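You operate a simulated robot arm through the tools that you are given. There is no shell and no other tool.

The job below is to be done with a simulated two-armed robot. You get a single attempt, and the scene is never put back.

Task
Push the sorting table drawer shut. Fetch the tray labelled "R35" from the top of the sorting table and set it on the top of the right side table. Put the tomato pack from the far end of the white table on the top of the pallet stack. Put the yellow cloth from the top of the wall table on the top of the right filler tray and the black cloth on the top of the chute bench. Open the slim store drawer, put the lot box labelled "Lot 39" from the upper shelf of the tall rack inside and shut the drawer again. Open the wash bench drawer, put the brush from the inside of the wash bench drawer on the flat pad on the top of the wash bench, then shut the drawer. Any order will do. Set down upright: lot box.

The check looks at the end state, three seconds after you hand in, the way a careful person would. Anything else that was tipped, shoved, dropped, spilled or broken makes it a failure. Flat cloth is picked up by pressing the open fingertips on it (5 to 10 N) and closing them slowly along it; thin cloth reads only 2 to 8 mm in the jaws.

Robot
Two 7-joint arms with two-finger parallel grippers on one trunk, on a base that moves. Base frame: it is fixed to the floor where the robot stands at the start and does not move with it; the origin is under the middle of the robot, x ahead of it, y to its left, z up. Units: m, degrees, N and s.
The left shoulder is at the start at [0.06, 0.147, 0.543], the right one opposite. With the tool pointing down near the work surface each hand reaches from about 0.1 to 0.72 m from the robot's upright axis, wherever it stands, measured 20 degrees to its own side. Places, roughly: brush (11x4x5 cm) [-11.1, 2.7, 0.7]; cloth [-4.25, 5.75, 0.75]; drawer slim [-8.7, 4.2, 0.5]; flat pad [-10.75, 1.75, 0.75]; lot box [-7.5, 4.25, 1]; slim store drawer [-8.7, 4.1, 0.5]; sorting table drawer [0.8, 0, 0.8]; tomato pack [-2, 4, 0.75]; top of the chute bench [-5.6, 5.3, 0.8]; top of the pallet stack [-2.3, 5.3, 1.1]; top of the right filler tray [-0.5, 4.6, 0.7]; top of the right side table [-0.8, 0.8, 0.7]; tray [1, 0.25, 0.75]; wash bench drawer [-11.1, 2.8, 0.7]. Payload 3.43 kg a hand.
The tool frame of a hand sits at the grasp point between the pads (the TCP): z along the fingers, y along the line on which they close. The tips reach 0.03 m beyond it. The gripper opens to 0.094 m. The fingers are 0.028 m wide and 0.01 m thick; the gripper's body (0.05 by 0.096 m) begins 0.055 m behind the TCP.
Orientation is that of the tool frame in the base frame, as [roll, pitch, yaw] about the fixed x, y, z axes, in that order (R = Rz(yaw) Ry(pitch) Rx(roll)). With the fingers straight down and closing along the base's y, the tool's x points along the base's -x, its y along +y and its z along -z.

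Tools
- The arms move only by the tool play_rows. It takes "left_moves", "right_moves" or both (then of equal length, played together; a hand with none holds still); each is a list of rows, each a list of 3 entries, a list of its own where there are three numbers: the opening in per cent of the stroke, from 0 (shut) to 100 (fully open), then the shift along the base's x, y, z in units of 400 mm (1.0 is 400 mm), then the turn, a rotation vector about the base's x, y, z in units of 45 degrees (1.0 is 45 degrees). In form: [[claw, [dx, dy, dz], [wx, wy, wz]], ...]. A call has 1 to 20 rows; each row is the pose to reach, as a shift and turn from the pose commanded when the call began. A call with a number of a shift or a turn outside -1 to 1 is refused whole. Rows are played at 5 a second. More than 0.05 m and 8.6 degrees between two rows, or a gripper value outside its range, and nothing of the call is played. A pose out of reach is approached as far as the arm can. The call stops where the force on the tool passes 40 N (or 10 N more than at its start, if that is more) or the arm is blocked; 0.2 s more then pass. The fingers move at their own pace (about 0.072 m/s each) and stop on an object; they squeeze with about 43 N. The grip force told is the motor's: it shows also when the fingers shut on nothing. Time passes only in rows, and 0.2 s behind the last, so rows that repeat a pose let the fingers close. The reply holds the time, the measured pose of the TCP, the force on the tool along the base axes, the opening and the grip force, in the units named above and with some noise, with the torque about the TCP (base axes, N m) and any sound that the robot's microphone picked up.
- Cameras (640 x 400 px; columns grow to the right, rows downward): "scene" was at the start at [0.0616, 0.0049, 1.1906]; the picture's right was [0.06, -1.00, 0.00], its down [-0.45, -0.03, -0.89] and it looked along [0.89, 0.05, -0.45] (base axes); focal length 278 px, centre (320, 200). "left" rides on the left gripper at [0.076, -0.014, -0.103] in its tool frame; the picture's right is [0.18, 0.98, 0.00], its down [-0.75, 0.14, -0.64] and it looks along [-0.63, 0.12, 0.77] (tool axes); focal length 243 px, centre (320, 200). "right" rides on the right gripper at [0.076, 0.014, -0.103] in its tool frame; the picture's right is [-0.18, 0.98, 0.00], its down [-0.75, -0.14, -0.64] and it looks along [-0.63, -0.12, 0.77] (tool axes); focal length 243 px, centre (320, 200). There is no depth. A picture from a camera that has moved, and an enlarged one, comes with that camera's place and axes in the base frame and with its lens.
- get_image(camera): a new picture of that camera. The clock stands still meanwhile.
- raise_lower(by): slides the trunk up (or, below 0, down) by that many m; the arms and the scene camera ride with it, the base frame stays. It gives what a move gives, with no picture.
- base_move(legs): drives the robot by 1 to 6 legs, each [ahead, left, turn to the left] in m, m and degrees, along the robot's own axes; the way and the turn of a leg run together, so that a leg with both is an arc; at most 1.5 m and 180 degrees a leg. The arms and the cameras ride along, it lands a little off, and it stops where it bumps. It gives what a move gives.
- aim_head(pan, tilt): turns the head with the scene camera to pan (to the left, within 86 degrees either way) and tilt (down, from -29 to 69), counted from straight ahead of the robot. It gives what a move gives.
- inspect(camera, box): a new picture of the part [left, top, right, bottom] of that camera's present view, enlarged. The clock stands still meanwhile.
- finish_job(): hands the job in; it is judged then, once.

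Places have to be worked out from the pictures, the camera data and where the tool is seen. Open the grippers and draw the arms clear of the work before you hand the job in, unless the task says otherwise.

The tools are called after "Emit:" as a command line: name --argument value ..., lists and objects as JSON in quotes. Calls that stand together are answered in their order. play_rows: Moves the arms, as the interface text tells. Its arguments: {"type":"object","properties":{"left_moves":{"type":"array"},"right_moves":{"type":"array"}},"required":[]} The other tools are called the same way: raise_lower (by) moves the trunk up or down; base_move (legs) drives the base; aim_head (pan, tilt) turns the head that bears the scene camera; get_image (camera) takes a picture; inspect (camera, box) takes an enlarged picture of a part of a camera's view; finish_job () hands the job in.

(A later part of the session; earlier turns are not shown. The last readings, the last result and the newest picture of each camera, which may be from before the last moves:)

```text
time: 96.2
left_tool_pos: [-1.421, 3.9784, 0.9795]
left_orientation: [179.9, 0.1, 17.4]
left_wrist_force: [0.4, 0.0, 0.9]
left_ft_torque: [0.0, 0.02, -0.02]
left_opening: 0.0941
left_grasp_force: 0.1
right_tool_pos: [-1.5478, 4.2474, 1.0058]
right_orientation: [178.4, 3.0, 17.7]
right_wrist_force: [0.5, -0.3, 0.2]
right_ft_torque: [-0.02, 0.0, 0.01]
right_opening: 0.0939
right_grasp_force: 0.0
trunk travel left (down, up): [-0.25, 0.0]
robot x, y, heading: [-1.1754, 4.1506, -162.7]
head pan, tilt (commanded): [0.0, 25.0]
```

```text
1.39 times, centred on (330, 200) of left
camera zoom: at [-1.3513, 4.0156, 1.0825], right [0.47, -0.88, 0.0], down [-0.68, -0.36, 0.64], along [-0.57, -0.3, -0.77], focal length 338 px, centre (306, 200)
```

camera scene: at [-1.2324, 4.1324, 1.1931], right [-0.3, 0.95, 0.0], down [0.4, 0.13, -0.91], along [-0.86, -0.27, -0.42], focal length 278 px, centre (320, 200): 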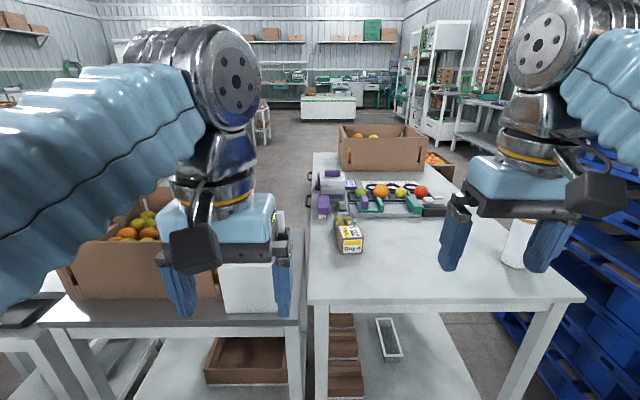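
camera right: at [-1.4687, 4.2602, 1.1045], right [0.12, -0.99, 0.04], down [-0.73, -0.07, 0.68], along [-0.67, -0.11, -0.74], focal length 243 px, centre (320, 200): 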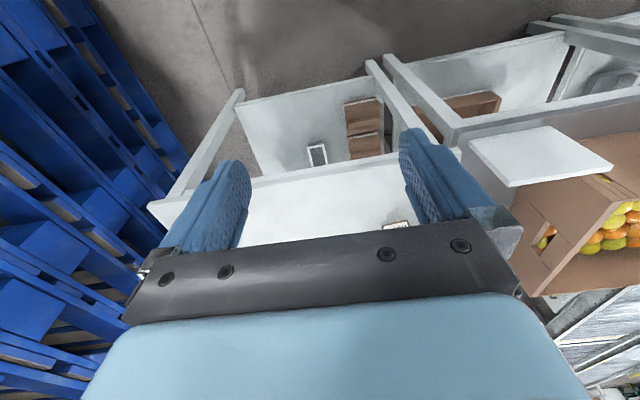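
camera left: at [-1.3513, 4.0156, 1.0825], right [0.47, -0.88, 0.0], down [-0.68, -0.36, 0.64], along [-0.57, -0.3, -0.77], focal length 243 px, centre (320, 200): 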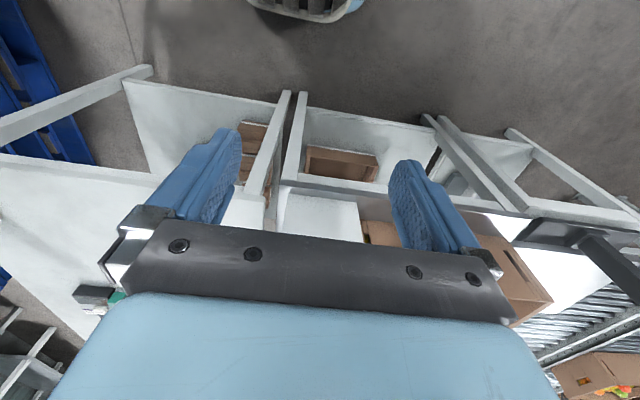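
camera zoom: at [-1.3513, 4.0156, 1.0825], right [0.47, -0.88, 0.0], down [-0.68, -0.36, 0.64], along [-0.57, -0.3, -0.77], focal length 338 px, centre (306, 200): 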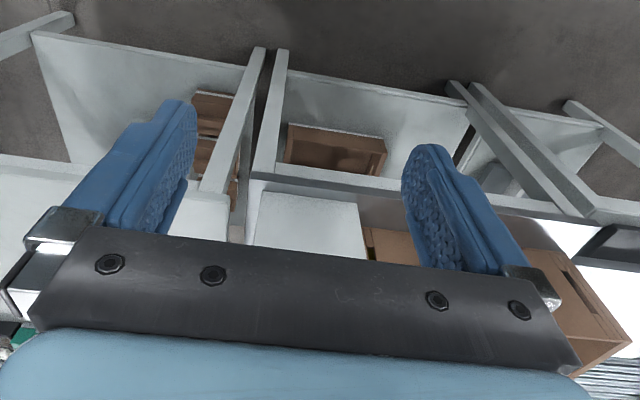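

The white block's top is about z 0.84 and the left fingertips are at 0.95, so there's clearance. I move 0.18 m ahead and take new views of the pack.

Emit:
base_move --legs '[[0.18, 0, 0]]'

Emit:
aim_head --pan 0 --tilt 45

Emit:
get_image --camera "scene"

Emit:
inspect --camera "scene" --box '[260, 60, 460, 200]'

Emit:
get_image --camera "right"

```text
time: 97.7
left_tool_pos: [-1.5928, 3.9253, 0.9805]
left_orientation: [180.0, 0.1, 17.4]
left_wrist_force: [-0.6, -0.2, -0.1]
left_ft_torque: [-0.03, 0.0, -0.03]
left_opening: 0.0942
left_grasp_force: 0.0
right_tool_pos: [-1.7207, 4.1926, 1.0057]
right_orientation: [178.4, 3.0, 17.7]
right_wrist_force: [0.0, 0.2, 0.4]
right_ft_torque: [0.03, 0.04, -0.02]
right_opening: 0.094
right_grasp_force: 0.1
trunk travel left (down, up): [-0.25, 0.0]
robot x, y, heading: [-1.3488, 4.0998, -162.6]
head pan, tilt (commanded): [0.0, 25.0]
```

```text
time: 98.5
left_tool_pos: [-1.5932, 3.9239, 0.98]
left_orientation: [180.0, 0.0, 17.4]
left_wrist_force: [1.1, 0.2, 0.0]
left_ft_torque: [0.0, -0.01, 0.03]
left_opening: 0.094
left_grasp_force: 0.1
right_tool_pos: [-1.7209, 4.1937, 1.0066]
right_orientation: [178.5, 2.9, 17.8]
right_wrist_force: [0.8, 0.9, -0.6]
right_ft_torque: [0.0, 0.0, -0.03]
right_opening: 0.094
right_grasp_force: 0.0
trunk travel left (down, up): [-0.25, 0.0]
robot x, y, heading: [-1.3463, 4.0963, -162.6]
head pan, tilt (commanded): [0.0, 45.0]
```

```text
taken
camera scene: at [-1.3942, 4.0817, 1.1626], right [-0.3, 0.95, 0.0], down [0.67, 0.21, -0.71], along [-0.68, -0.21, -0.71], focal length 278 px, centre (320, 200)
```

scene: 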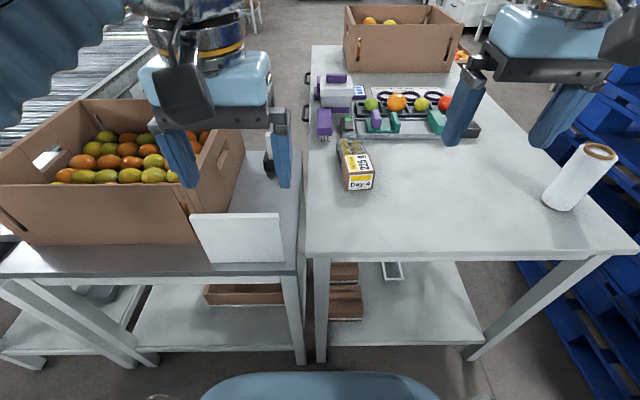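

```text
2.86 times, centred on (360, 130) of scene
camera zoom: at [-1.3942, 4.0817, 1.1626], right [-0.3, 0.95, 0.0], down [0.67, 0.21, -0.71], along [-0.68, -0.21, -0.71], focal length 794 px, centre (206, 400)
```

zoom: 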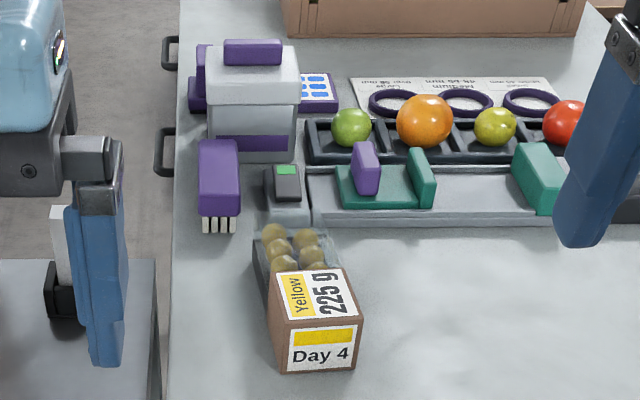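

```text
taken
camera right: at [-1.6409, 4.2061, 1.1045], right [0.13, -0.99, 0.04], down [-0.73, -0.07, 0.68], along [-0.67, -0.11, -0.74], focal length 243 px, centre (320, 200)
```

right: 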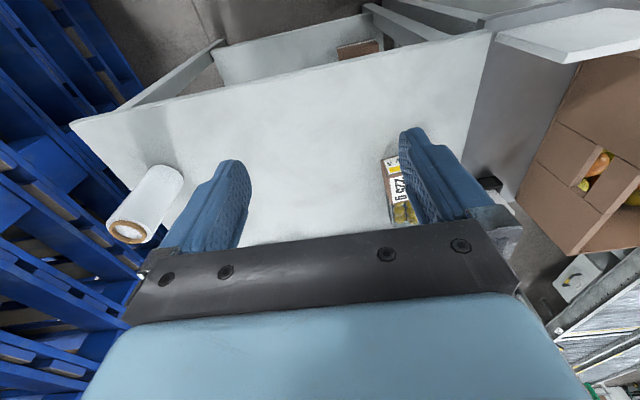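

Triangulation gives the table top at z ≈ 0.745 and the pack about 5 cm wide, 13 cm long, 5 cm high, with its long axis at heading ≈ 204°. The pallet top is above the tool-down reach, so I'll grip the pack with the fingers tilted well forward. First I turn the base 7° to line up with the pack.

Emit:
base_move --legs '[[0, 0, 7]]'

Emit:
inspect --camera "scene" --box '[260, 60, 460, 200]'

```text
time: 99.5
left_tool_pos: [-1.57, 3.8949, 0.9805]
left_orientation: [-180.0, 0.1, 24.6]
left_wrist_force: [0.2, 0.2, 0.7]
left_ft_torque: [0.01, 0.0, 0.0]
left_opening: 0.0939
left_grasp_force: 0.0
right_tool_pos: [-1.7285, 4.1471, 1.0045]
right_orientation: [178.4, 2.9, 24.7]
right_wrist_force: [-0.2, -0.1, -0.7]
right_ft_torque: [0.01, -0.02, 0.01]
right_opening: 0.0939
right_grasp_force: 0.0
trunk travel left (down, up): [-0.25, 0.0]
robot x, y, heading: [-1.3462, 4.0979, -155.2]
head pan, tilt (commanded): [0.0, 45.0]
```

```text
2.86 times, centred on (360, 130) of scene
camera zoom: at [-1.392, 4.0759, 1.1625], right [-0.41, 0.91, 0.0], down [0.64, 0.29, -0.71], along [-0.64, -0.29, -0.71], focal length 794 px, centre (206, 400)
```

zoom: 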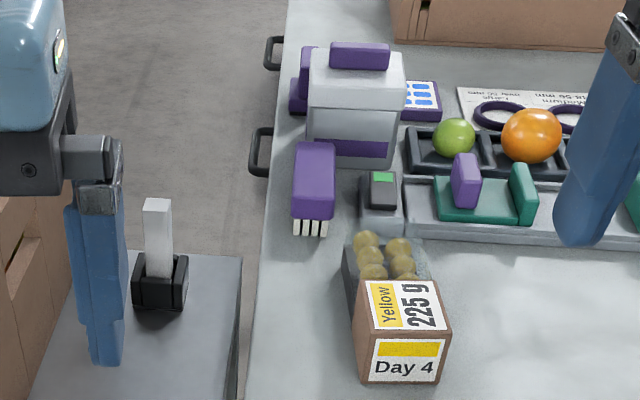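

The right hand goes to a pre-grasp point behind and above the pack, tilting the fingers forward by 45° on the way.

Emit:
play_rows --right_moves '[[100, [-0.017, -0.028, -0.027], [-0.06, 0.13, 0]], [100, [-0.033, -0.055, -0.053], [-0.119, 0.26, 0]], [100, [-0.05, -0.083, -0.08], [-0.179, 0.389, 0]], [100, [-0.066, -0.11, -0.106], [-0.239, 0.519, 0]], [100, [-0.083, -0.138, -0.133], [-0.299, 0.649, 0]], [100, [-0.1, -0.165, -0.16], [-0.358, 0.779, 0]], [100, [-0.116, -0.193, -0.186], [-0.418, 0.9085, 0]], [100, [-0.116, -0.193, -0.186], [-0.418, 0.9085, 0]]]'

Emit:
play_rows --right_moves '[[100, [-0.018, -0.01, -0.045], [-0.0372, 0.081, 0]], [100, [-0.036, -0.02, -0.09], [-0.0744, 0.1617, 0]], [100, [-0.054, -0.03, -0.135], [-0.0744, 0.1617, 0]], [100, [-0.0715, -0.0385, -0.1775], [-0.0744, 0.1617, 0]], [100, [-0.0715, -0.0385, -0.1775], [-0.0744, 0.1617, 0]]]'

Emit:
get_image --camera "scene"

Emit:
get_image --camera "right"

```text
time: 101.3
left_tool_pos: [-1.5709, 3.8948, 0.9806]
left_orientation: [-179.9, 0.0, 24.6]
left_wrist_force: [-0.2, 0.4, -0.1]
left_ft_torque: [0.05, -0.01, -0.02]
left_opening: 0.0939
left_grasp_force: 0.1
right_tool_pos: [-1.7772, 4.0691, 0.9321]
right_orientation: [178.6, 48.0, 24.8]
right_wrist_force: [-0.2, 0.0, 0.1]
right_ft_torque: [0.02, -0.01, -0.02]
right_opening: 0.0942
right_grasp_force: 0.1
trunk travel left (down, up): [-0.25, 0.0]
robot x, y, heading: [-1.3456, 4.0983, -155.5]
head pan, tilt (commanded): [0.0, 45.0]
```

```text
time: 102.5
left_tool_pos: [-1.5702, 3.8959, 0.9817]
left_orientation: [-179.9, 0.0, 24.5]
left_wrist_force: [-1.1, -0.1, -0.9]
left_ft_torque: [0.0, -0.01, 0.02]
left_opening: 0.094
left_grasp_force: 0.0
right_tool_pos: [-1.8058, 4.0538, 0.8592]
right_orientation: [178.6, 56.0, 24.8]
right_wrist_force: [-0.1, 0.1, -1.0]
right_ft_torque: [0.01, -0.01, 0.01]
right_opening: 0.0942
right_grasp_force: 0.0
trunk travel left (down, up): [-0.25, 0.0]
robot x, y, heading: [-1.3432, 4.1014, -155.4]
head pan, tilt (commanded): [0.0, 45.0]
```

```text
taken
camera scene: at [-1.392, 4.0758, 1.1625], right [-0.41, 0.91, 0.0], down [0.64, 0.29, -0.71], along [-0.64, -0.29, -0.71], focal length 278 px, centre (320, 200)
```

scene: 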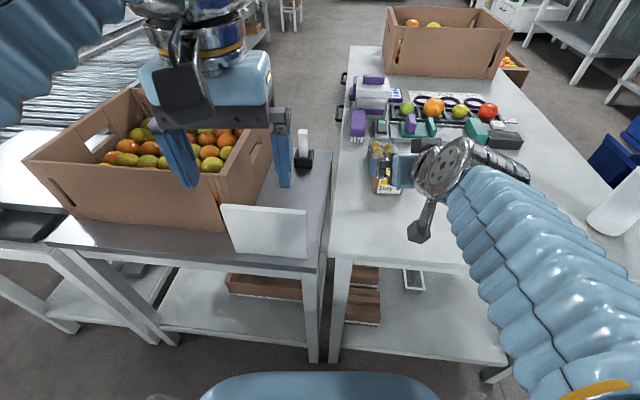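

```text
taken
camera right: at [-1.6855, 4.0959, 0.8546], right [0.34, -0.93, 0.17], down [0.03, 0.19, 0.98], along [-0.94, -0.33, 0.09], focal length 243 px, centre (320, 200)
```

right: 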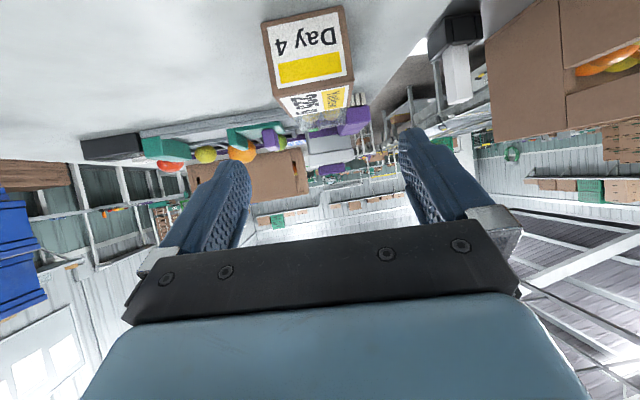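

The pack is centred between the open fingers. I advance along the finger direction to straddle it.

Emit:
play_rows --right_moves '[[100, [-0.045, -0.021, -0.0335], [0, 0, 0]], [100, [-0.09, -0.042, -0.067], [0, 0, 0]], [100, [-0.136, -0.062, -0.1], [0, 0, 0]], [100, [-0.181, -0.083, -0.134], [0, 0, 0]], [100, [-0.226, -0.104, -0.165], [0, 0, 0]], [100, [-0.226, -0.104, -0.165], [0, 0, 0]]]'

Emit:
get_image --camera "right"

Emit:
inspect --camera "scene" --box '[320, 90, 520, 250]'

```text
time: 103.9
left_tool_pos: [-1.5699, 3.8954, 0.98]
left_orientation: [-179.9, 0.1, 24.6]
left_wrist_force: [-0.5, 0.1, -0.2]
left_ft_torque: [-0.01, -0.03, 0.02]
left_opening: 0.0941
left_grasp_force: 0.0
right_tool_pos: [-1.8962, 4.0121, 0.7934]
right_orientation: [178.7, 55.9, 24.8]
right_wrist_force: [-0.1, -0.1, 0.1]
right_ft_torque: [-0.01, 0.01, -0.01]
right_opening: 0.0939
right_grasp_force: 0.1
trunk travel left (down, up): [-0.25, 0.0]
robot x, y, heading: [-1.3454, 4.096, -155.7]
head pan, tilt (commanded): [0.0, 45.0]
```

```text
taken
camera right: at [-1.7758, 4.0535, 0.7882], right [0.34, -0.93, 0.17], down [0.03, 0.19, 0.98], along [-0.94, -0.33, 0.09], focal length 243 px, centre (320, 200)
```

right: 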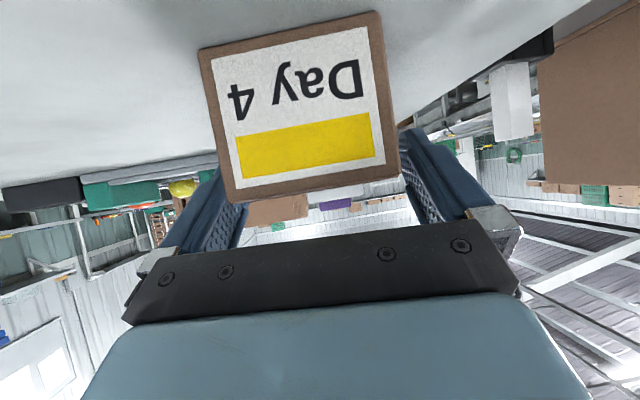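

```text
2.50 times, centred on (420, 170) of scene
camera zoom: at [-1.3921, 4.0758, 1.1625], right [-0.41, 0.91, 0.0], down [0.64, 0.29, -0.71], along [-0.64, -0.29, -0.71], focal length 694 px, centre (70, 275)
```

zoom: 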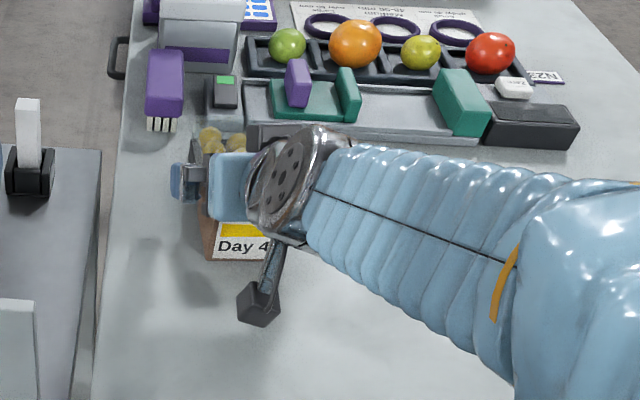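

The pack sits between the fingers without contact. I close the right gripper on it.

Emit:
play_rows --right_moves '[[70, [0, 0, 0], [0, 0, 0]], [50, [0, 0, 0], [0, 0, 0]], [30, [0, 0, 0], [0, 0, 0]], [10, [0, 0, 0], [0, 0, 0]], [0, [0, 0, 0], [0, 0, 0]], [0, [0, 0, 0], [0, 0, 0]], [0, [0, 0, 0], [0, 0, 0]]]'

Emit:
get_image --camera "right"

```text
time: 105.5
left_tool_pos: [-1.5689, 3.8952, 0.9817]
left_orientation: [-180.0, 0.1, 24.5]
left_wrist_force: [0.6, 0.8, -0.4]
left_ft_torque: [0.0, 0.0, -0.01]
left_opening: 0.094
left_grasp_force: 0.1
right_tool_pos: [-1.8962, 4.0122, 0.7919]
right_orientation: [178.6, 55.9, 24.8]
right_wrist_force: [0.2, 0.2, 1.5]
right_ft_torque: [0.15, -0.03, -0.09]
right_opening: 0.0641
right_grasp_force: 43.3
trunk travel left (down, up): [-0.25, 0.0]
robot x, y, heading: [-1.3426, 4.095, -155.7]
head pan, tilt (commanded): [0.0, 45.0]
```

```text
taken
camera right: at [-1.7755, 4.0536, 0.7884], right [0.34, -0.93, 0.17], down [0.03, 0.19, 0.98], along [-0.94, -0.33, 0.09], focal length 243 px, centre (320, 200)
```

right: 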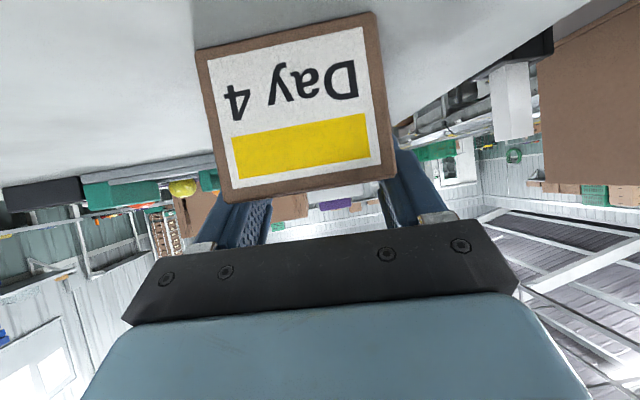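

The pack is held (6.4 cm jaw reading, 43 N). I lift it straight up, then up and back toward the robot.

Emit:
play_rows --right_moves '[[0, [0, 0, 0.04], [0, 0, 0]], [0, [0, 0, 0.1], [0, 0, 0]], [0, [0, 0, 0.17], [0, 0, 0]], [0, [0.02, 0.01, 0.25], [0, 0, 0]], [0, [0.05, 0.023, 0.33], [0, 0, 0]], [0, [0.09, 0.041, 0.41], [0, 0, 0]], [0, [0.13, 0.06, 0.49], [0, 0, 0]], [0, [0.17, 0.078, 0.57], [0, 0, 0]], [0, [0.21, 0.097, 0.65], [0, 0, 0]], [0, [0.25, 0.115, 0.73], [0, 0, 0]], [0, [0.266, 0.122, 0.8], [0, 0, 0]], [0, [0.266, 0.122, 0.8], [0, 0, 0]]]'

Emit:
get_image --camera "scene"

Emit:
get_image --camera "right"

```text
time: 108.1
left_tool_pos: [-1.5687, 3.8945, 0.981]
left_orientation: [180.0, 0.1, 24.4]
left_wrist_force: [-0.9, 0.7, -0.5]
left_ft_torque: [-0.02, 0.04, 0.0]
left_opening: 0.094
left_grasp_force: 0.0
right_tool_pos: [-1.7885, 4.0611, 1.116]
right_orientation: [178.6, 56.0, 24.8]
right_wrist_force: [-0.4, 0.2, -1.9]
right_ft_torque: [0.02, -0.08, 0.0]
right_opening: 0.0638
right_grasp_force: 43.2
trunk travel left (down, up): [-0.25, 0.0]
robot x, y, heading: [-1.3471, 4.0961, -155.5]
head pan, tilt (commanded): [0.0, 45.0]
```

```text
taken
camera scene: at [-1.392, 4.0758, 1.1625], right [-0.41, 0.91, 0.0], down [0.64, 0.29, -0.71], along [-0.64, -0.29, -0.71], focal length 278 px, centre (320, 200)
```

scene: 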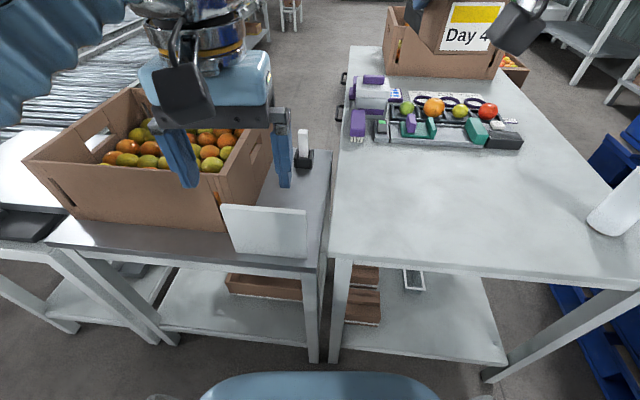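

```text
taken
camera right: at [-1.6682, 4.1034, 1.1095], right [0.34, -0.93, 0.17], down [0.03, 0.19, 0.98], along [-0.94, -0.33, 0.09], focal length 243 px, centre (320, 200)
```

right: 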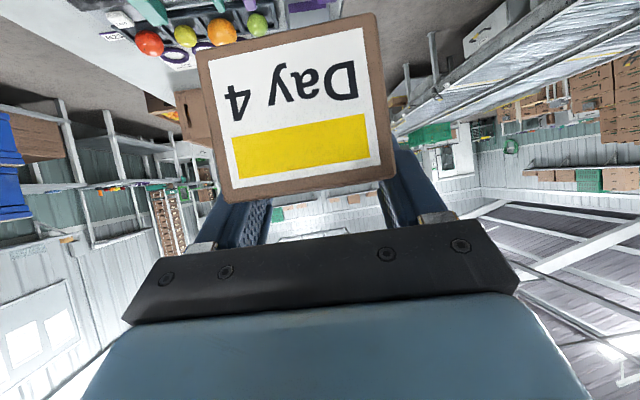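

The pack is up at z ≈ 1.12. I back off from the table slightly and turn right toward the pallet stack, then look at it.

Emit:
base_move --legs '[[-0.12, 0, 0], [0, 0, -72]]'

Emit:
aim_head --pan 0 --tilt 20

Emit:
get_image --camera "scene"

Emit:
get_image --camera "left"

```text
time: 112.5
left_tool_pos: [-1.4988, 4.2967, 0.981]
left_orientation: [-179.9, 0.0, -47.2]
left_wrist_force: [-0.6, 0.2, -0.5]
left_ft_torque: [0.02, 0.0, -0.01]
left_opening: 0.0943
left_grasp_force: 0.1
right_tool_pos: [-1.4099, 4.5581, 1.1152]
right_orientation: [178.7, 56.1, -46.8]
right_wrist_force: [0.0, 0.2, -2.6]
right_ft_torque: [-0.05, -0.03, 0.01]
right_opening: 0.0637
right_grasp_force: 43.1
trunk travel left (down, up): [-0.25, 0.0]
robot x, y, heading: [-1.2388, 4.1438, 132.7]
head pan, tilt (commanded): [0.0, 45.0]
```

```text
time: 113.3
left_tool_pos: [-1.4986, 4.2961, 0.9803]
left_orientation: [-180.0, 0.2, -47.2]
left_wrist_force: [0.0, 0.1, 0.0]
left_ft_torque: [0.01, -0.02, 0.02]
left_opening: 0.0936
left_grasp_force: 0.1
right_tool_pos: [-1.4107, 4.557, 1.1151]
right_orientation: [178.6, 56.0, -46.8]
right_wrist_force: [0.6, -0.5, -2.9]
right_ft_torque: [-0.07, -0.02, 0.04]
right_opening: 0.0638
right_grasp_force: 42.5
trunk travel left (down, up): [-0.25, 0.0]
robot x, y, heading: [-1.2367, 4.1487, 132.7]
head pan, tilt (commanded): [0.0, 20.0]
```

```text
taken
camera scene: at [-1.279, 4.1933, 1.2011], right [0.73, 0.68, 0.0], down [0.23, -0.25, -0.94], along [-0.64, 0.69, -0.34], focal length 278 px, centre (320, 200)
```

scene: 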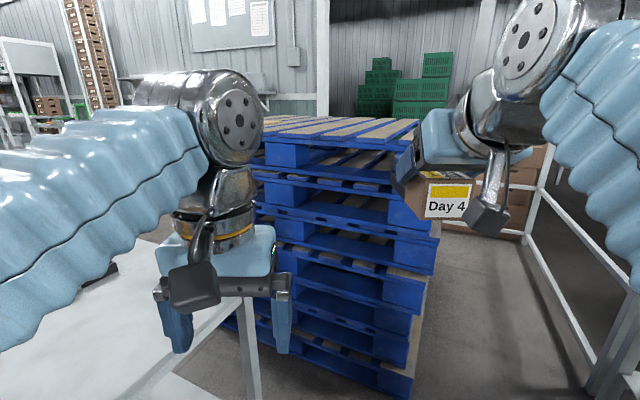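

```text
taken
camera left: at [-1.4356, 4.2515, 1.0825], right [-0.6, -0.8, 0.0], down [-0.62, 0.46, 0.64], along [-0.52, 0.38, -0.77], focal length 243 px, centre (320, 200)
```

left: 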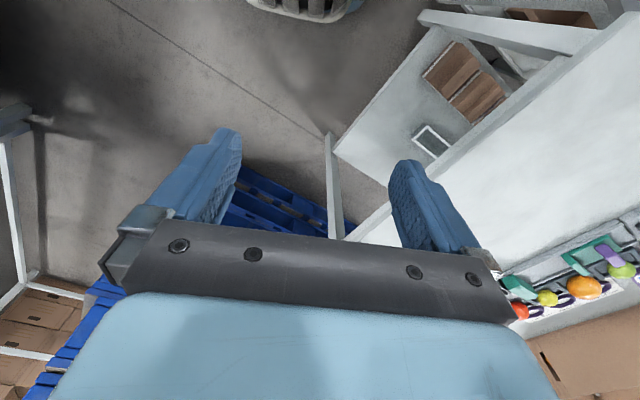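

The pallet stack is ahead. I enlarge its top to work out the near edge and the height.

Emit:
inspect --camera "scene" --box '[240, 90, 460, 240]'

```text
2.67 times, centred on (350, 165) of scene
camera zoom: at [-1.279, 4.1933, 1.2011], right [0.73, 0.68, 0.0], down [0.23, -0.25, -0.94], along [-0.64, 0.69, -0.34], focal length 741 px, centre (240, 293)
```

zoom: 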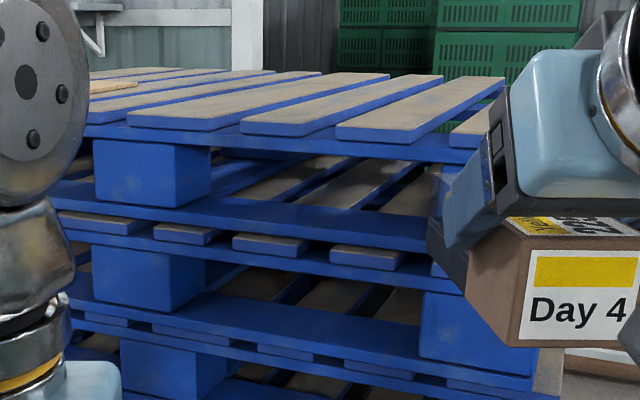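

The pallet top is at z ≈ 1.083, so the pack must go higher than now. I test raising the right hand by 5 cm with a little more forward tilt, still clear of the stack.

Emit:
play_rows --right_moves '[[0, [0, 0, 0.03], [0, 0, 0]], [0, [0, 0, 0.06], [0, 0, 0]], [0, [0, 0, 0.09], [0, 0, 0]], [0, [0, 0, 0.12], [0, 0, 0]], [0, [0, 0, 0.15], [0, 0, 0]], [0, [0, 0, 0.15], [0, 0, 0]]]'

```text
time: 114.7
left_tool_pos: [-1.4982, 4.2972, 0.9794]
left_orientation: [180.0, 0.1, -47.2]
left_wrist_force: [-1.0, -0.2, 0.1]
left_ft_torque: [-0.01, -0.04, 0.02]
left_opening: 0.0943
left_grasp_force: 0.1
right_tool_pos: [-1.4098, 4.5582, 1.1742]
right_orientation: [178.6, 56.0, -47.0]
right_wrist_force: [-0.8, 0.1, -2.6]
right_ft_torque: [-0.04, -0.1, 0.02]
right_opening: 0.0639
right_grasp_force: 42.7
trunk travel left (down, up): [-0.25, 0.0]
robot x, y, heading: [-1.2371, 4.148, 132.5]
head pan, tilt (commanded): [0.0, 20.0]
```

The hand reaches z 1.174, so the pack's underside clears the pallet top by over 4 cm. I drive forward to the stack in a straight line, keeping off the white table's corner.

Emit:
base_move --legs '[[0.45, -0.19, 0]]'

Emit:
get_image --camera "scene"

Emit:
get_image --camera "right"

Emit:
get_image --camera "left"

```text
time: 117.6
left_tool_pos: [-1.6625, 4.7536, 0.9809]
left_orientation: [-180.0, 0.1, -47.4]
left_wrist_force: [0.3, -0.7, -0.2]
left_ft_torque: [0.03, -0.03, -0.02]
left_opening: 0.0938
left_grasp_force: 0.0
right_tool_pos: [-1.5724, 5.0125, 1.1733]
right_orientation: [178.7, 56.1, -47.0]
right_wrist_force: [0.9, 0.0, -3.0]
right_ft_torque: [-0.07, -0.05, -0.03]
right_opening: 0.0638
right_grasp_force: 42.9
trunk travel left (down, up): [-0.25, 0.0]
robot x, y, heading: [-1.4048, 4.6004, 132.6]
head pan, tilt (commanded): [0.0, 20.0]
```

```text
taken
camera scene: at [-1.4436, 4.6489, 1.2012], right [0.74, 0.68, 0.0], down [0.23, -0.25, -0.94], along [-0.64, 0.69, -0.34], focal length 278 px, centre (320, 200)
```

scene: 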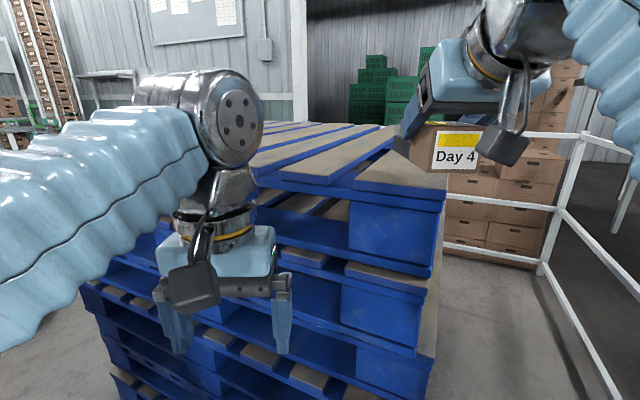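

```text
taken
camera right: at [-1.4953, 4.9101, 1.1692], right [-0.78, -0.61, 0.17], down [0.19, 0.03, 0.98], along [-0.6, 0.79, 0.09], focal length 243 px, centre (320, 200)
```

right: 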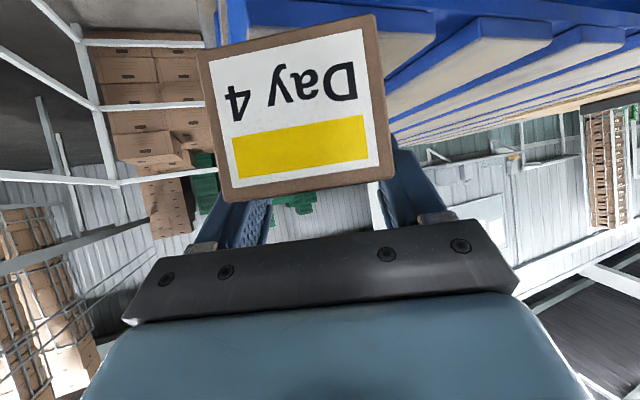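

```text
taken
camera left: at [-1.6, 4.7076, 1.0825], right [-0.6, -0.8, 0.0], down [-0.61, 0.46, 0.64], along [-0.51, 0.39, -0.77], focal length 243 px, centre (320, 200)
```

left: 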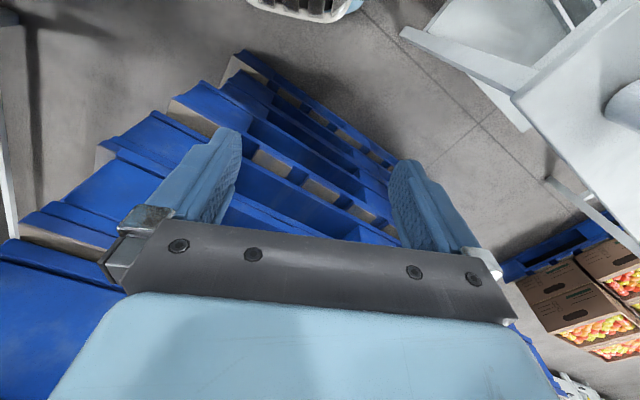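

The pallet's near-right corner is at about A-frame (0.07, 5.30). I turn 15° left and ease slightly forward-right, which brings the pack over the pallet while keeping clear of the table corner.

Emit:
base_move --legs '[[0, 0, 15], [0.077, -0.0635, 0]]'

Emit:
aim_head --pan -20 --tilt 30

Emit:
get_image --camera "scene"

Emit:
get_image --camera "right"

```text
time: 119.7
left_tool_pos: [-1.7238, 4.7763, 0.9809]
left_orientation: [180.0, 0.0, -32.4]
left_wrist_force: [0.2, 0.0, 0.6]
left_ft_torque: [0.02, 0.01, -0.01]
left_opening: 0.094
left_grasp_force: 0.0
right_tool_pos: [-1.7054, 5.0491, 1.1737]
right_orientation: [178.6, 56.0, -32.0]
right_wrist_force: [0.5, 0.0, -2.6]
right_ft_torque: [-0.06, -0.09, -0.01]
right_opening: 0.0637
right_grasp_force: 42.9
trunk travel left (down, up): [-0.25, 0.0]
robot x, y, heading: [-1.4323, 4.6979, 147.7]
head pan, tilt (commanded): [0.0, 20.0]
```

```text
time: 120.5
left_tool_pos: [-1.7248, 4.7765, 0.9799]
left_orientation: [-180.0, 0.1, -32.5]
left_wrist_force: [-0.3, -0.7, 0.3]
left_ft_torque: [-0.02, -0.01, 0.04]
left_opening: 0.0942
left_grasp_force: 0.0
right_tool_pos: [-1.7048, 5.0511, 1.1743]
right_orientation: [178.6, 56.1, -32.1]
right_wrist_force: [-0.6, 1.1, -2.1]
right_ft_torque: [-0.02, -0.03, 0.01]
right_opening: 0.0639
right_grasp_force: 43.0
trunk travel left (down, up): [-0.25, 0.0]
robot x, y, heading: [-1.4319, 4.6979, 147.8]
head pan, tilt (commanded): [-20.0, 30.0]
```

```text
taken
camera scene: at [-1.4621, 4.7539, 1.1852], right [0.79, 0.61, 0.0], down [0.31, -0.4, -0.87], along [-0.53, 0.69, -0.5], focal length 278 px, centre (320, 200)
```

scene: 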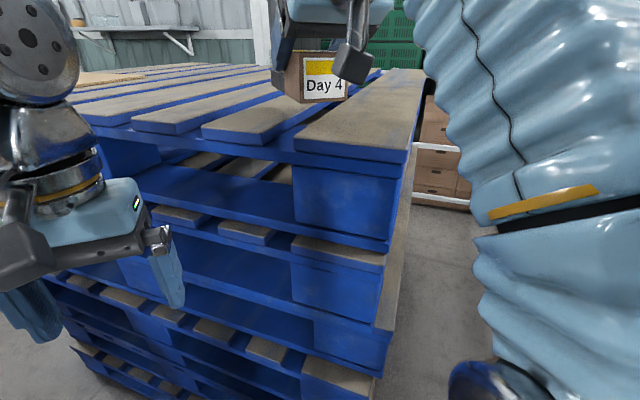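

```text
taken
camera right: at [-1.6032, 4.9713, 1.1691], right [-0.59, -0.79, 0.17], down [0.17, 0.08, 0.98], along [-0.79, 0.61, 0.09], focal length 243 px, centre (320, 200)
```

right: 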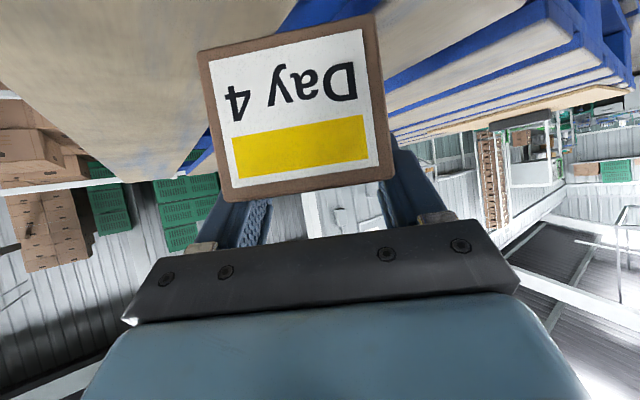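

The pack is over the stack's right-hand boards. I extend 7.5 cm further ahead so its weight sits over the second board, keeping height.

Emit:
play_rows --right_moves '[[0, [-0.053, 0.033, 0], [0, 0, 0]], [0, [-0.106, 0.067, 0], [0, 0, 0]], [0, [-0.159, 0.1, 0], [0, 0, 0]], [0, [-0.159, 0.1, 0], [0, 0, 0]]]'

Emit:
get_image --camera "scene"

```text
time: 121.5
left_tool_pos: [-1.7253, 4.7763, 0.9805]
left_orientation: [180.0, 0.0, -32.4]
left_wrist_force: [0.0, 0.6, -0.9]
left_ft_torque: [-0.05, -0.02, -0.02]
left_opening: 0.0941
left_grasp_force: 0.1
right_tool_pos: [-1.7677, 5.0905, 1.1739]
right_orientation: [178.6, 56.1, -32.0]
right_wrist_force: [0.1, -1.1, -2.1]
right_ft_torque: [-0.06, -0.06, 0.03]
right_opening: 0.0638
right_grasp_force: 43.1
trunk travel left (down, up): [-0.25, 0.0]
robot x, y, heading: [-1.4302, 4.6957, 147.5]
head pan, tilt (commanded): [-20.0, 30.0]
```

```text
taken
camera scene: at [-1.4623, 4.7541, 1.1851], right [0.79, 0.61, 0.0], down [0.31, -0.4, -0.87], along [-0.53, 0.69, -0.5], focal length 278 px, centre (320, 200)
```

scene: 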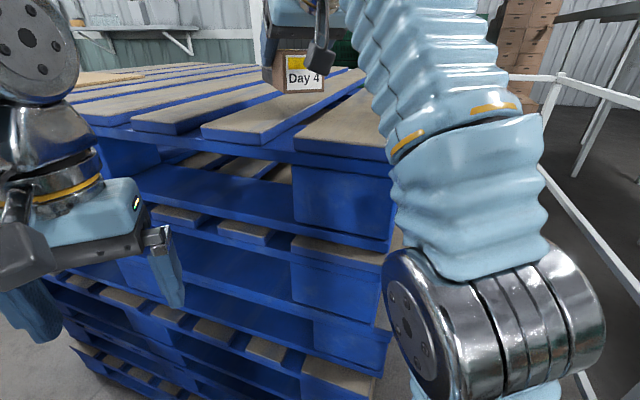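

Now I lower the pack toward the boards, the last bit in small steps.

Emit:
play_rows --right_moves '[[0, [0, 0, -0.025], [0, 0, 0]], [0, [0, 0, -0.05], [0, 0, 0]], [0, [0, 0, -0.07], [0, 0, 0]], [0, [0, 0, -0.08], [0, 0, 0]], [0, [0, 0, -0.09], [0, 0, 0]], [0, [0, 0, -0.09], [0, 0, 0]]]'

Emit:
inspect --camera "scene" --box '[200, 40, 400, 165]'

```text
time: 122.9
left_tool_pos: [-1.7243, 4.7759, 0.9796]
left_orientation: [180.0, 0.0, -32.3]
left_wrist_force: [0.0, -0.9, 0.4]
left_ft_torque: [-0.04, 0.0, 0.02]
left_opening: 0.0942
left_grasp_force: 0.1
right_tool_pos: [-1.769, 5.0902, 1.139]
right_orientation: [178.6, 56.0, -32.0]
right_wrist_force: [0.4, 1.3, -1.0]
right_ft_torque: [0.15, 0.12, 0.0]
right_opening: 0.0633
right_grasp_force: 42.7
trunk travel left (down, up): [-0.25, 0.0]
robot x, y, heading: [-1.4319, 4.7006, 147.9]
head pan, tilt (commanded): [-20.0, 30.0]
```

```text
3.20 times, centred on (300, 102) of scene
camera zoom: at [-1.462, 4.7539, 1.1852], right [0.79, 0.61, 0.0], down [0.31, -0.4, -0.87], along [-0.53, 0.69, -0.5], focal length 889 px, centre (384, 512)
```

zoom: 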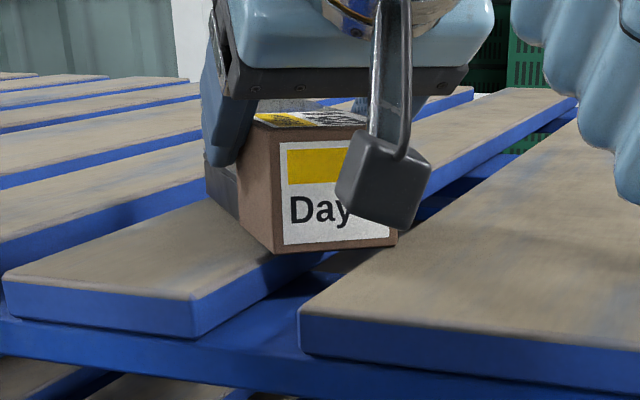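

Torque has begun to change, so it's about to touch. I go down a few more millimetres.

Emit:
play_rows --right_moves '[[0, [0, 0, -0.006], [0, 0, 0]], [0, [0, 0, -0.012], [0, 0, 0]], [0, [0, 0, -0.012], [0, 0, 0]]]'

Emit:
inspect --camera "scene" --box '[200, 40, 400, 165]'

```text
time: 123.7
left_tool_pos: [-1.7237, 4.7752, 0.9813]
left_orientation: [-179.8, 0.1, -32.4]
left_wrist_force: [0.0, -0.3, -0.1]
left_ft_torque: [0.02, 0.01, -0.01]
left_opening: 0.0937
left_grasp_force: 0.0
right_tool_pos: [-1.7674, 5.0906, 1.1355]
right_orientation: [178.6, 56.3, -32.1]
right_wrist_force: [-4.8, 2.8, 33.0]
right_ft_torque: [-0.01, -0.29, -0.14]
right_opening: 0.064
right_grasp_force: 42.7
trunk travel left (down, up): [-0.25, 0.0]
robot x, y, heading: [-1.4305, 4.6998, 147.6]
head pan, tilt (commanded): [-20.0, 30.0]
```

```text
3.20 times, centred on (300, 102) of scene
camera zoom: at [-1.4615, 4.7528, 1.1855], right [0.79, 0.61, 0.0], down [0.3, -0.4, -0.87], along [-0.53, 0.69, -0.5], focal length 889 px, centre (384, 512)
```

zoom: 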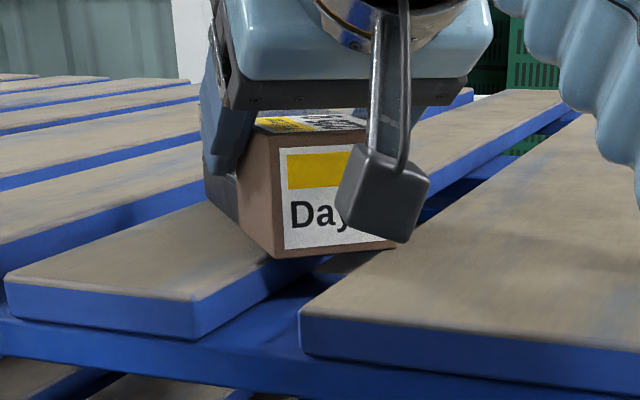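

It rests on the boards (33 N). I ease off 3 mm, open the fingers and withdraw back along the finger direction.

Emit:
play_rows --right_moves '[[0, [0, 0, 0.007], [0, 0, 0]], [30, [0, 0, 0.007], [0, 0, 0]], [60, [0, 0, 0.007], [0, 0, 0]], [80, [0, 0, 0.007], [0, 0, 0]], [100, [0, 0, 0.007], [0, 0, 0]], [100, [0.03, -0.019, 0.03], [0, 0, 0]], [100, [0.07, -0.044, 0.06], [0, 0, 0]], [100, [0.12, -0.075, 0.1], [0, 0, 0]], [100, [0.175, -0.11, 0.14], [0, 0, 0]], [100, [0.23, -0.145, 0.16], [0, 0, 0]], [100, [0.28, -0.176, 0.16], [0, 0, 0]]]'

Emit:
get_image --camera "scene"

Emit:
get_image --camera "right"

```text
time: 126.1
left_tool_pos: [-1.7245, 4.7767, 0.9811]
left_orientation: [180.0, 0.1, -32.3]
left_wrist_force: [-0.3, -0.5, 0.1]
left_ft_torque: [-0.02, -0.01, 0.01]
left_opening: 0.0942
left_grasp_force: 0.1
right_tool_pos: [-1.6556, 5.0195, 1.1978]
right_orientation: [178.5, 56.0, -32.1]
right_wrist_force: [0.6, -0.4, 0.3]
right_ft_torque: [-0.01, 0.0, -0.01]
right_opening: 0.0942
right_grasp_force: 0.1
trunk travel left (down, up): [-0.25, 0.0]
robot x, y, heading: [-1.4333, 4.7026, 147.6]
head pan, tilt (commanded): [-20.0, 30.0]
```

```text
taken
camera scene: at [-1.4621, 4.7539, 1.1852], right [0.79, 0.61, 0.0], down [0.31, -0.4, -0.87], along [-0.53, 0.69, -0.5], focal length 278 px, centre (320, 200)
```

scene: 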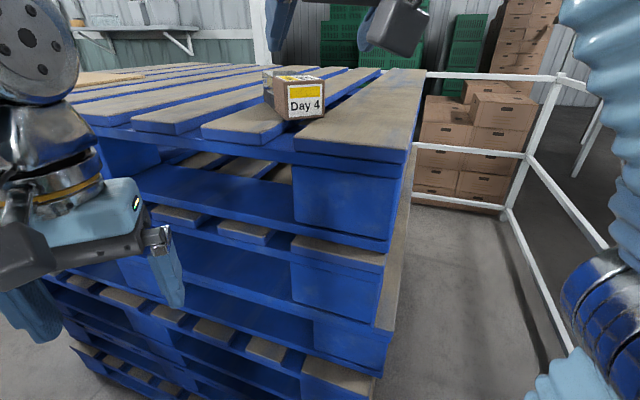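

```text
taken
camera right: at [-1.5545, 4.9404, 1.1919], right [-0.59, -0.79, 0.17], down [0.17, 0.08, 0.98], along [-0.79, 0.61, 0.09], focal length 243 px, centre (320, 200)
```

right: 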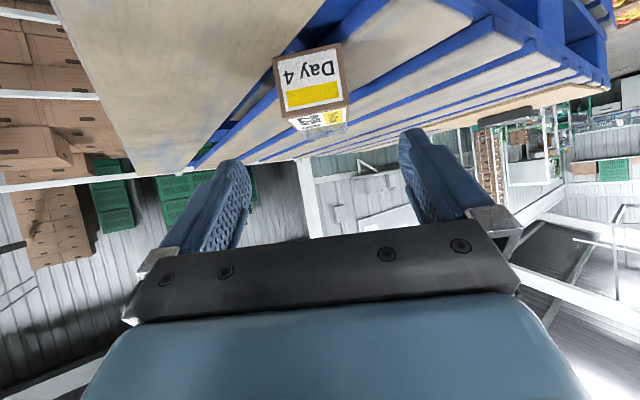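

The pack stands flat on the pallet stack. I back away from the stack and then look around to plan the way to the wall table.

Emit:
base_move --legs '[[-0.3, 0, 0]]'

Emit:
play_rows --right_moves '[[100, [0.0, 0.0, 0.0], [-0.09, -0.142, 0]], [100, [0.02, -0.013, -0.05], [-0.18, -0.283, 0]], [100, [0.04, -0.026, -0.1], [-0.27, -0.425, 0]], [100, [0.06, -0.038, -0.16], [-0.36, -0.566, 0]], [100, [0.08, -0.051, -0.22], [-0.45, -0.708, 0]], [100, [0.1, -0.064, -0.28], [-0.535, -0.84, 0]], [100, [0.1, -0.064, -0.34], [-0.535, -0.84, 0]], [100, [0.1, -0.064, -0.4], [-0.535, -0.84, 0]]]'

Emit:
aim_head --pan 0 --tilt 8

Emit:
get_image --camera "scene"

```text
time: 128.1
left_tool_pos: [-1.4734, 4.617, 0.9806]
left_orientation: [-180.0, 0.1, -32.1]
left_wrist_force: [-0.2, 0.3, -0.5]
left_ft_torque: [-0.01, 0.01, 0.0]
left_opening: 0.094
left_grasp_force: 0.0
right_tool_pos: [-1.4055, 4.8597, 1.1961]
right_orientation: [178.6, 55.9, -31.8]
right_wrist_force: [-0.2, -0.2, -0.1]
right_ft_torque: [0.0, -0.02, 0.0]
right_opening: 0.094
right_grasp_force: 0.1
trunk travel left (down, up): [-0.25, 0.0]
robot x, y, heading: [-1.1798, 4.5422, 148.0]
head pan, tilt (commanded): [-20.0, 30.0]
```

```text
time: 129.9
left_tool_pos: [-1.4728, 4.6158, 0.9804]
left_orientation: [180.0, 0.1, -32.1]
left_wrist_force: [-0.1, 0.2, 0.3]
left_ft_torque: [-0.03, 0.03, 0.03]
left_opening: 0.094
left_grasp_force: 0.0
right_tool_pos: [-1.3645, 4.8335, 1.036]
right_orientation: [177.9, 11.1, -32.1]
right_wrist_force: [0.0, 0.3, 1.0]
right_ft_torque: [0.01, -0.02, -0.01]
right_opening: 0.0938
right_grasp_force: 0.1
right hand out of reach, approached as far as the arm can: row 3, 4, 5, 6, 7
trunk travel left (down, up): [-0.25, 0.0]
robot x, y, heading: [-1.1818, 4.5377, 147.6]
head pan, tilt (commanded): [-20.0, 30.0]
```

```text
time: 130.8
left_tool_pos: [-1.4733, 4.616, 0.981]
left_orientation: [-180.0, 0.1, -32.1]
left_wrist_force: [-0.3, -0.3, -0.3]
left_ft_torque: [-0.01, -0.02, -0.03]
left_opening: 0.094
left_grasp_force: 0.0
right_tool_pos: [-1.3655, 4.8329, 1.0373]
right_orientation: [178.0, 11.2, -32.1]
right_wrist_force: [0.1, 0.3, 0.3]
right_ft_torque: [0.02, -0.04, 0.04]
right_opening: 0.094
right_grasp_force: 0.0
trunk travel left (down, up): [-0.25, 0.0]
robot x, y, heading: [-1.1806, 4.5418, 147.9]
head pan, tilt (commanded): [0.0, 8.0]
```

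```text
taken
camera scene: at [-1.2332, 4.5729, 1.2207], right [0.53, 0.85, 0.0], down [0.12, -0.07, -0.99], along [-0.84, 0.53, -0.14], focal length 278 px, centre (320, 200)
```

scene: 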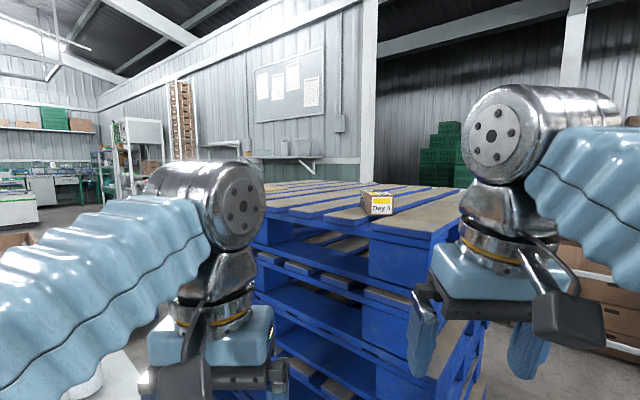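

I need a route to the west side. I turn to face straight up the aisle past the pallet stack and look at the gap behind it.

Emit:
base_move --legs '[[0, 0, -39.7]]'

Emit:
aim_head --pan 0 --tilt 18

Emit:
get_image --camera "scene"

Emit:
aim_head --pan -50 --tilt 30

Emit:
get_image --camera "scene"

```text
time: 133.1
left_tool_pos: [-1.3541, 4.7877, 0.9804]
left_orientation: [-179.9, 0.0, -72.4]
left_wrist_force: [-0.3, -0.3, 0.3]
left_ft_torque: [-0.01, -0.01, -0.02]
left_opening: 0.0941
left_grasp_force: 0.1
right_tool_pos: [-1.1315, 4.8825, 1.0363]
right_orientation: [178.0, 11.3, -72.5]
right_wrist_force: [-1.2, 0.2, -0.4]
right_ft_torque: [0.03, 0.01, -0.02]
right_opening: 0.094
right_grasp_force: 0.0
trunk travel left (down, up): [-0.25, 0.0]
robot x, y, heading: [-1.1818, 4.5401, 107.6]
head pan, tilt (commanded): [0.0, 8.0]
```

```text
time: 133.8
left_tool_pos: [-1.3545, 4.787, 0.9806]
left_orientation: [179.9, 0.1, -72.4]
left_wrist_force: [-0.8, 0.2, 0.3]
left_ft_torque: [-0.01, -0.01, 0.0]
left_opening: 0.0939
left_grasp_force: 0.1
right_tool_pos: [-1.1317, 4.8836, 1.0376]
right_orientation: [178.0, 11.1, -72.3]
right_wrist_force: [-0.3, 0.5, -0.3]
right_ft_torque: [0.03, -0.01, 0.0]
right_opening: 0.0941
right_grasp_force: 0.0
trunk travel left (down, up): [-0.25, 0.0]
robot x, y, heading: [-1.1805, 4.5408, 107.3]
head pan, tilt (commanded): [0.0, 18.0]
```

```text
taken
camera scene: at [-1.1993, 4.5999, 1.2045], right [0.95, 0.3, 0.0], down [0.09, -0.29, -0.95], along [-0.29, 0.91, -0.31], focal length 278 px, centre (320, 200)
```

scene: 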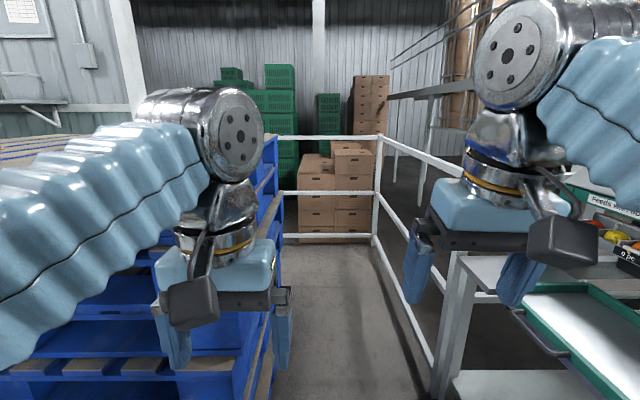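

```text
time: 134.9
left_tool_pos: [-1.354, 4.7872, 0.98]
left_orientation: [-180.0, 0.1, -72.4]
left_wrist_force: [-0.2, -0.5, -0.2]
left_ft_torque: [0.03, -0.01, -0.01]
left_opening: 0.094
left_grasp_force: 0.0
right_tool_pos: [-1.1318, 4.8828, 1.0363]
right_orientation: [178.2, 11.2, -72.4]
right_wrist_force: [0.1, 0.7, -0.3]
right_ft_torque: [-0.01, -0.02, 0.01]
right_opening: 0.0943
right_grasp_force: 0.0
trunk travel left (down, up): [-0.25, 0.0]
robot x, y, heading: [-1.1819, 4.5401, 107.6]
head pan, tilt (commanded): [-50.0, 30.0]
```

```text
taken
camera scene: at [-1.1227, 4.5874, 1.1852], right [0.84, -0.54, 0.0], down [-0.27, -0.42, -0.87], along [0.46, 0.73, -0.5], focal length 278 px, centre (320, 200)
```

scene: 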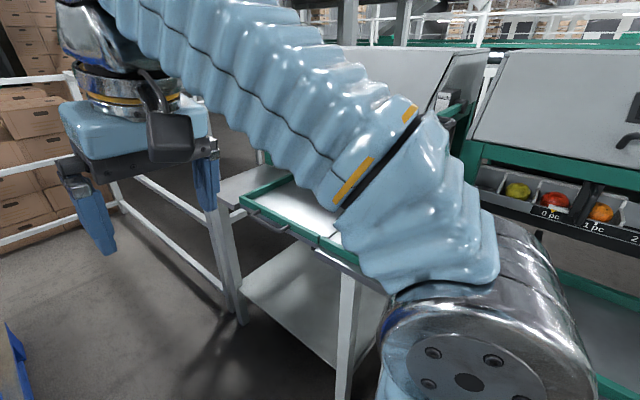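

Behind the pallets there is a walkway before the railing (at about Y 7.1 in the hall's own axes), about 0.9 m wide. Before going I look right at the filler trays for later.

Emit:
aim_head --pan -86 --tilt 25

Emit:
get_image --camera "scene"

```text
time: 136.0
left_tool_pos: [-1.3533, 4.7873, 0.9801]
left_orientation: [179.9, 0.1, -72.4]
left_wrist_force: [0.2, -0.4, -0.7]
left_ft_torque: [0.03, 0.01, 0.0]
left_opening: 0.0939
left_grasp_force: 0.1
right_tool_pos: [-1.1319, 4.8847, 1.0373]
right_orientation: [178.1, 11.2, -72.4]
right_wrist_force: [-0.2, -0.3, 0.2]
right_ft_torque: [0.0, 0.02, 0.0]
right_opening: 0.0938
right_grasp_force: 0.1
trunk travel left (down, up): [-0.25, 0.0]
robot x, y, heading: [-1.1867, 4.5419, 107.5]
head pan, tilt (commanded): [-85.9, 25.0]
```

```text
taken
camera scene: at [-1.0855, 4.545, 1.1931], right [0.37, -0.93, 0.0], down [-0.39, -0.16, -0.91], along [0.84, 0.34, -0.42], focal length 278 px, centre (320, 200)
```

scene: 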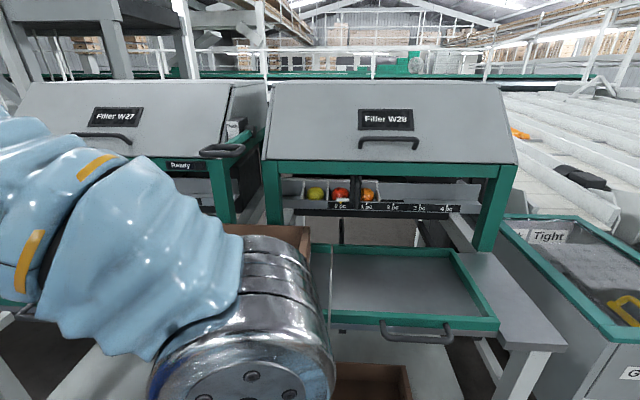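

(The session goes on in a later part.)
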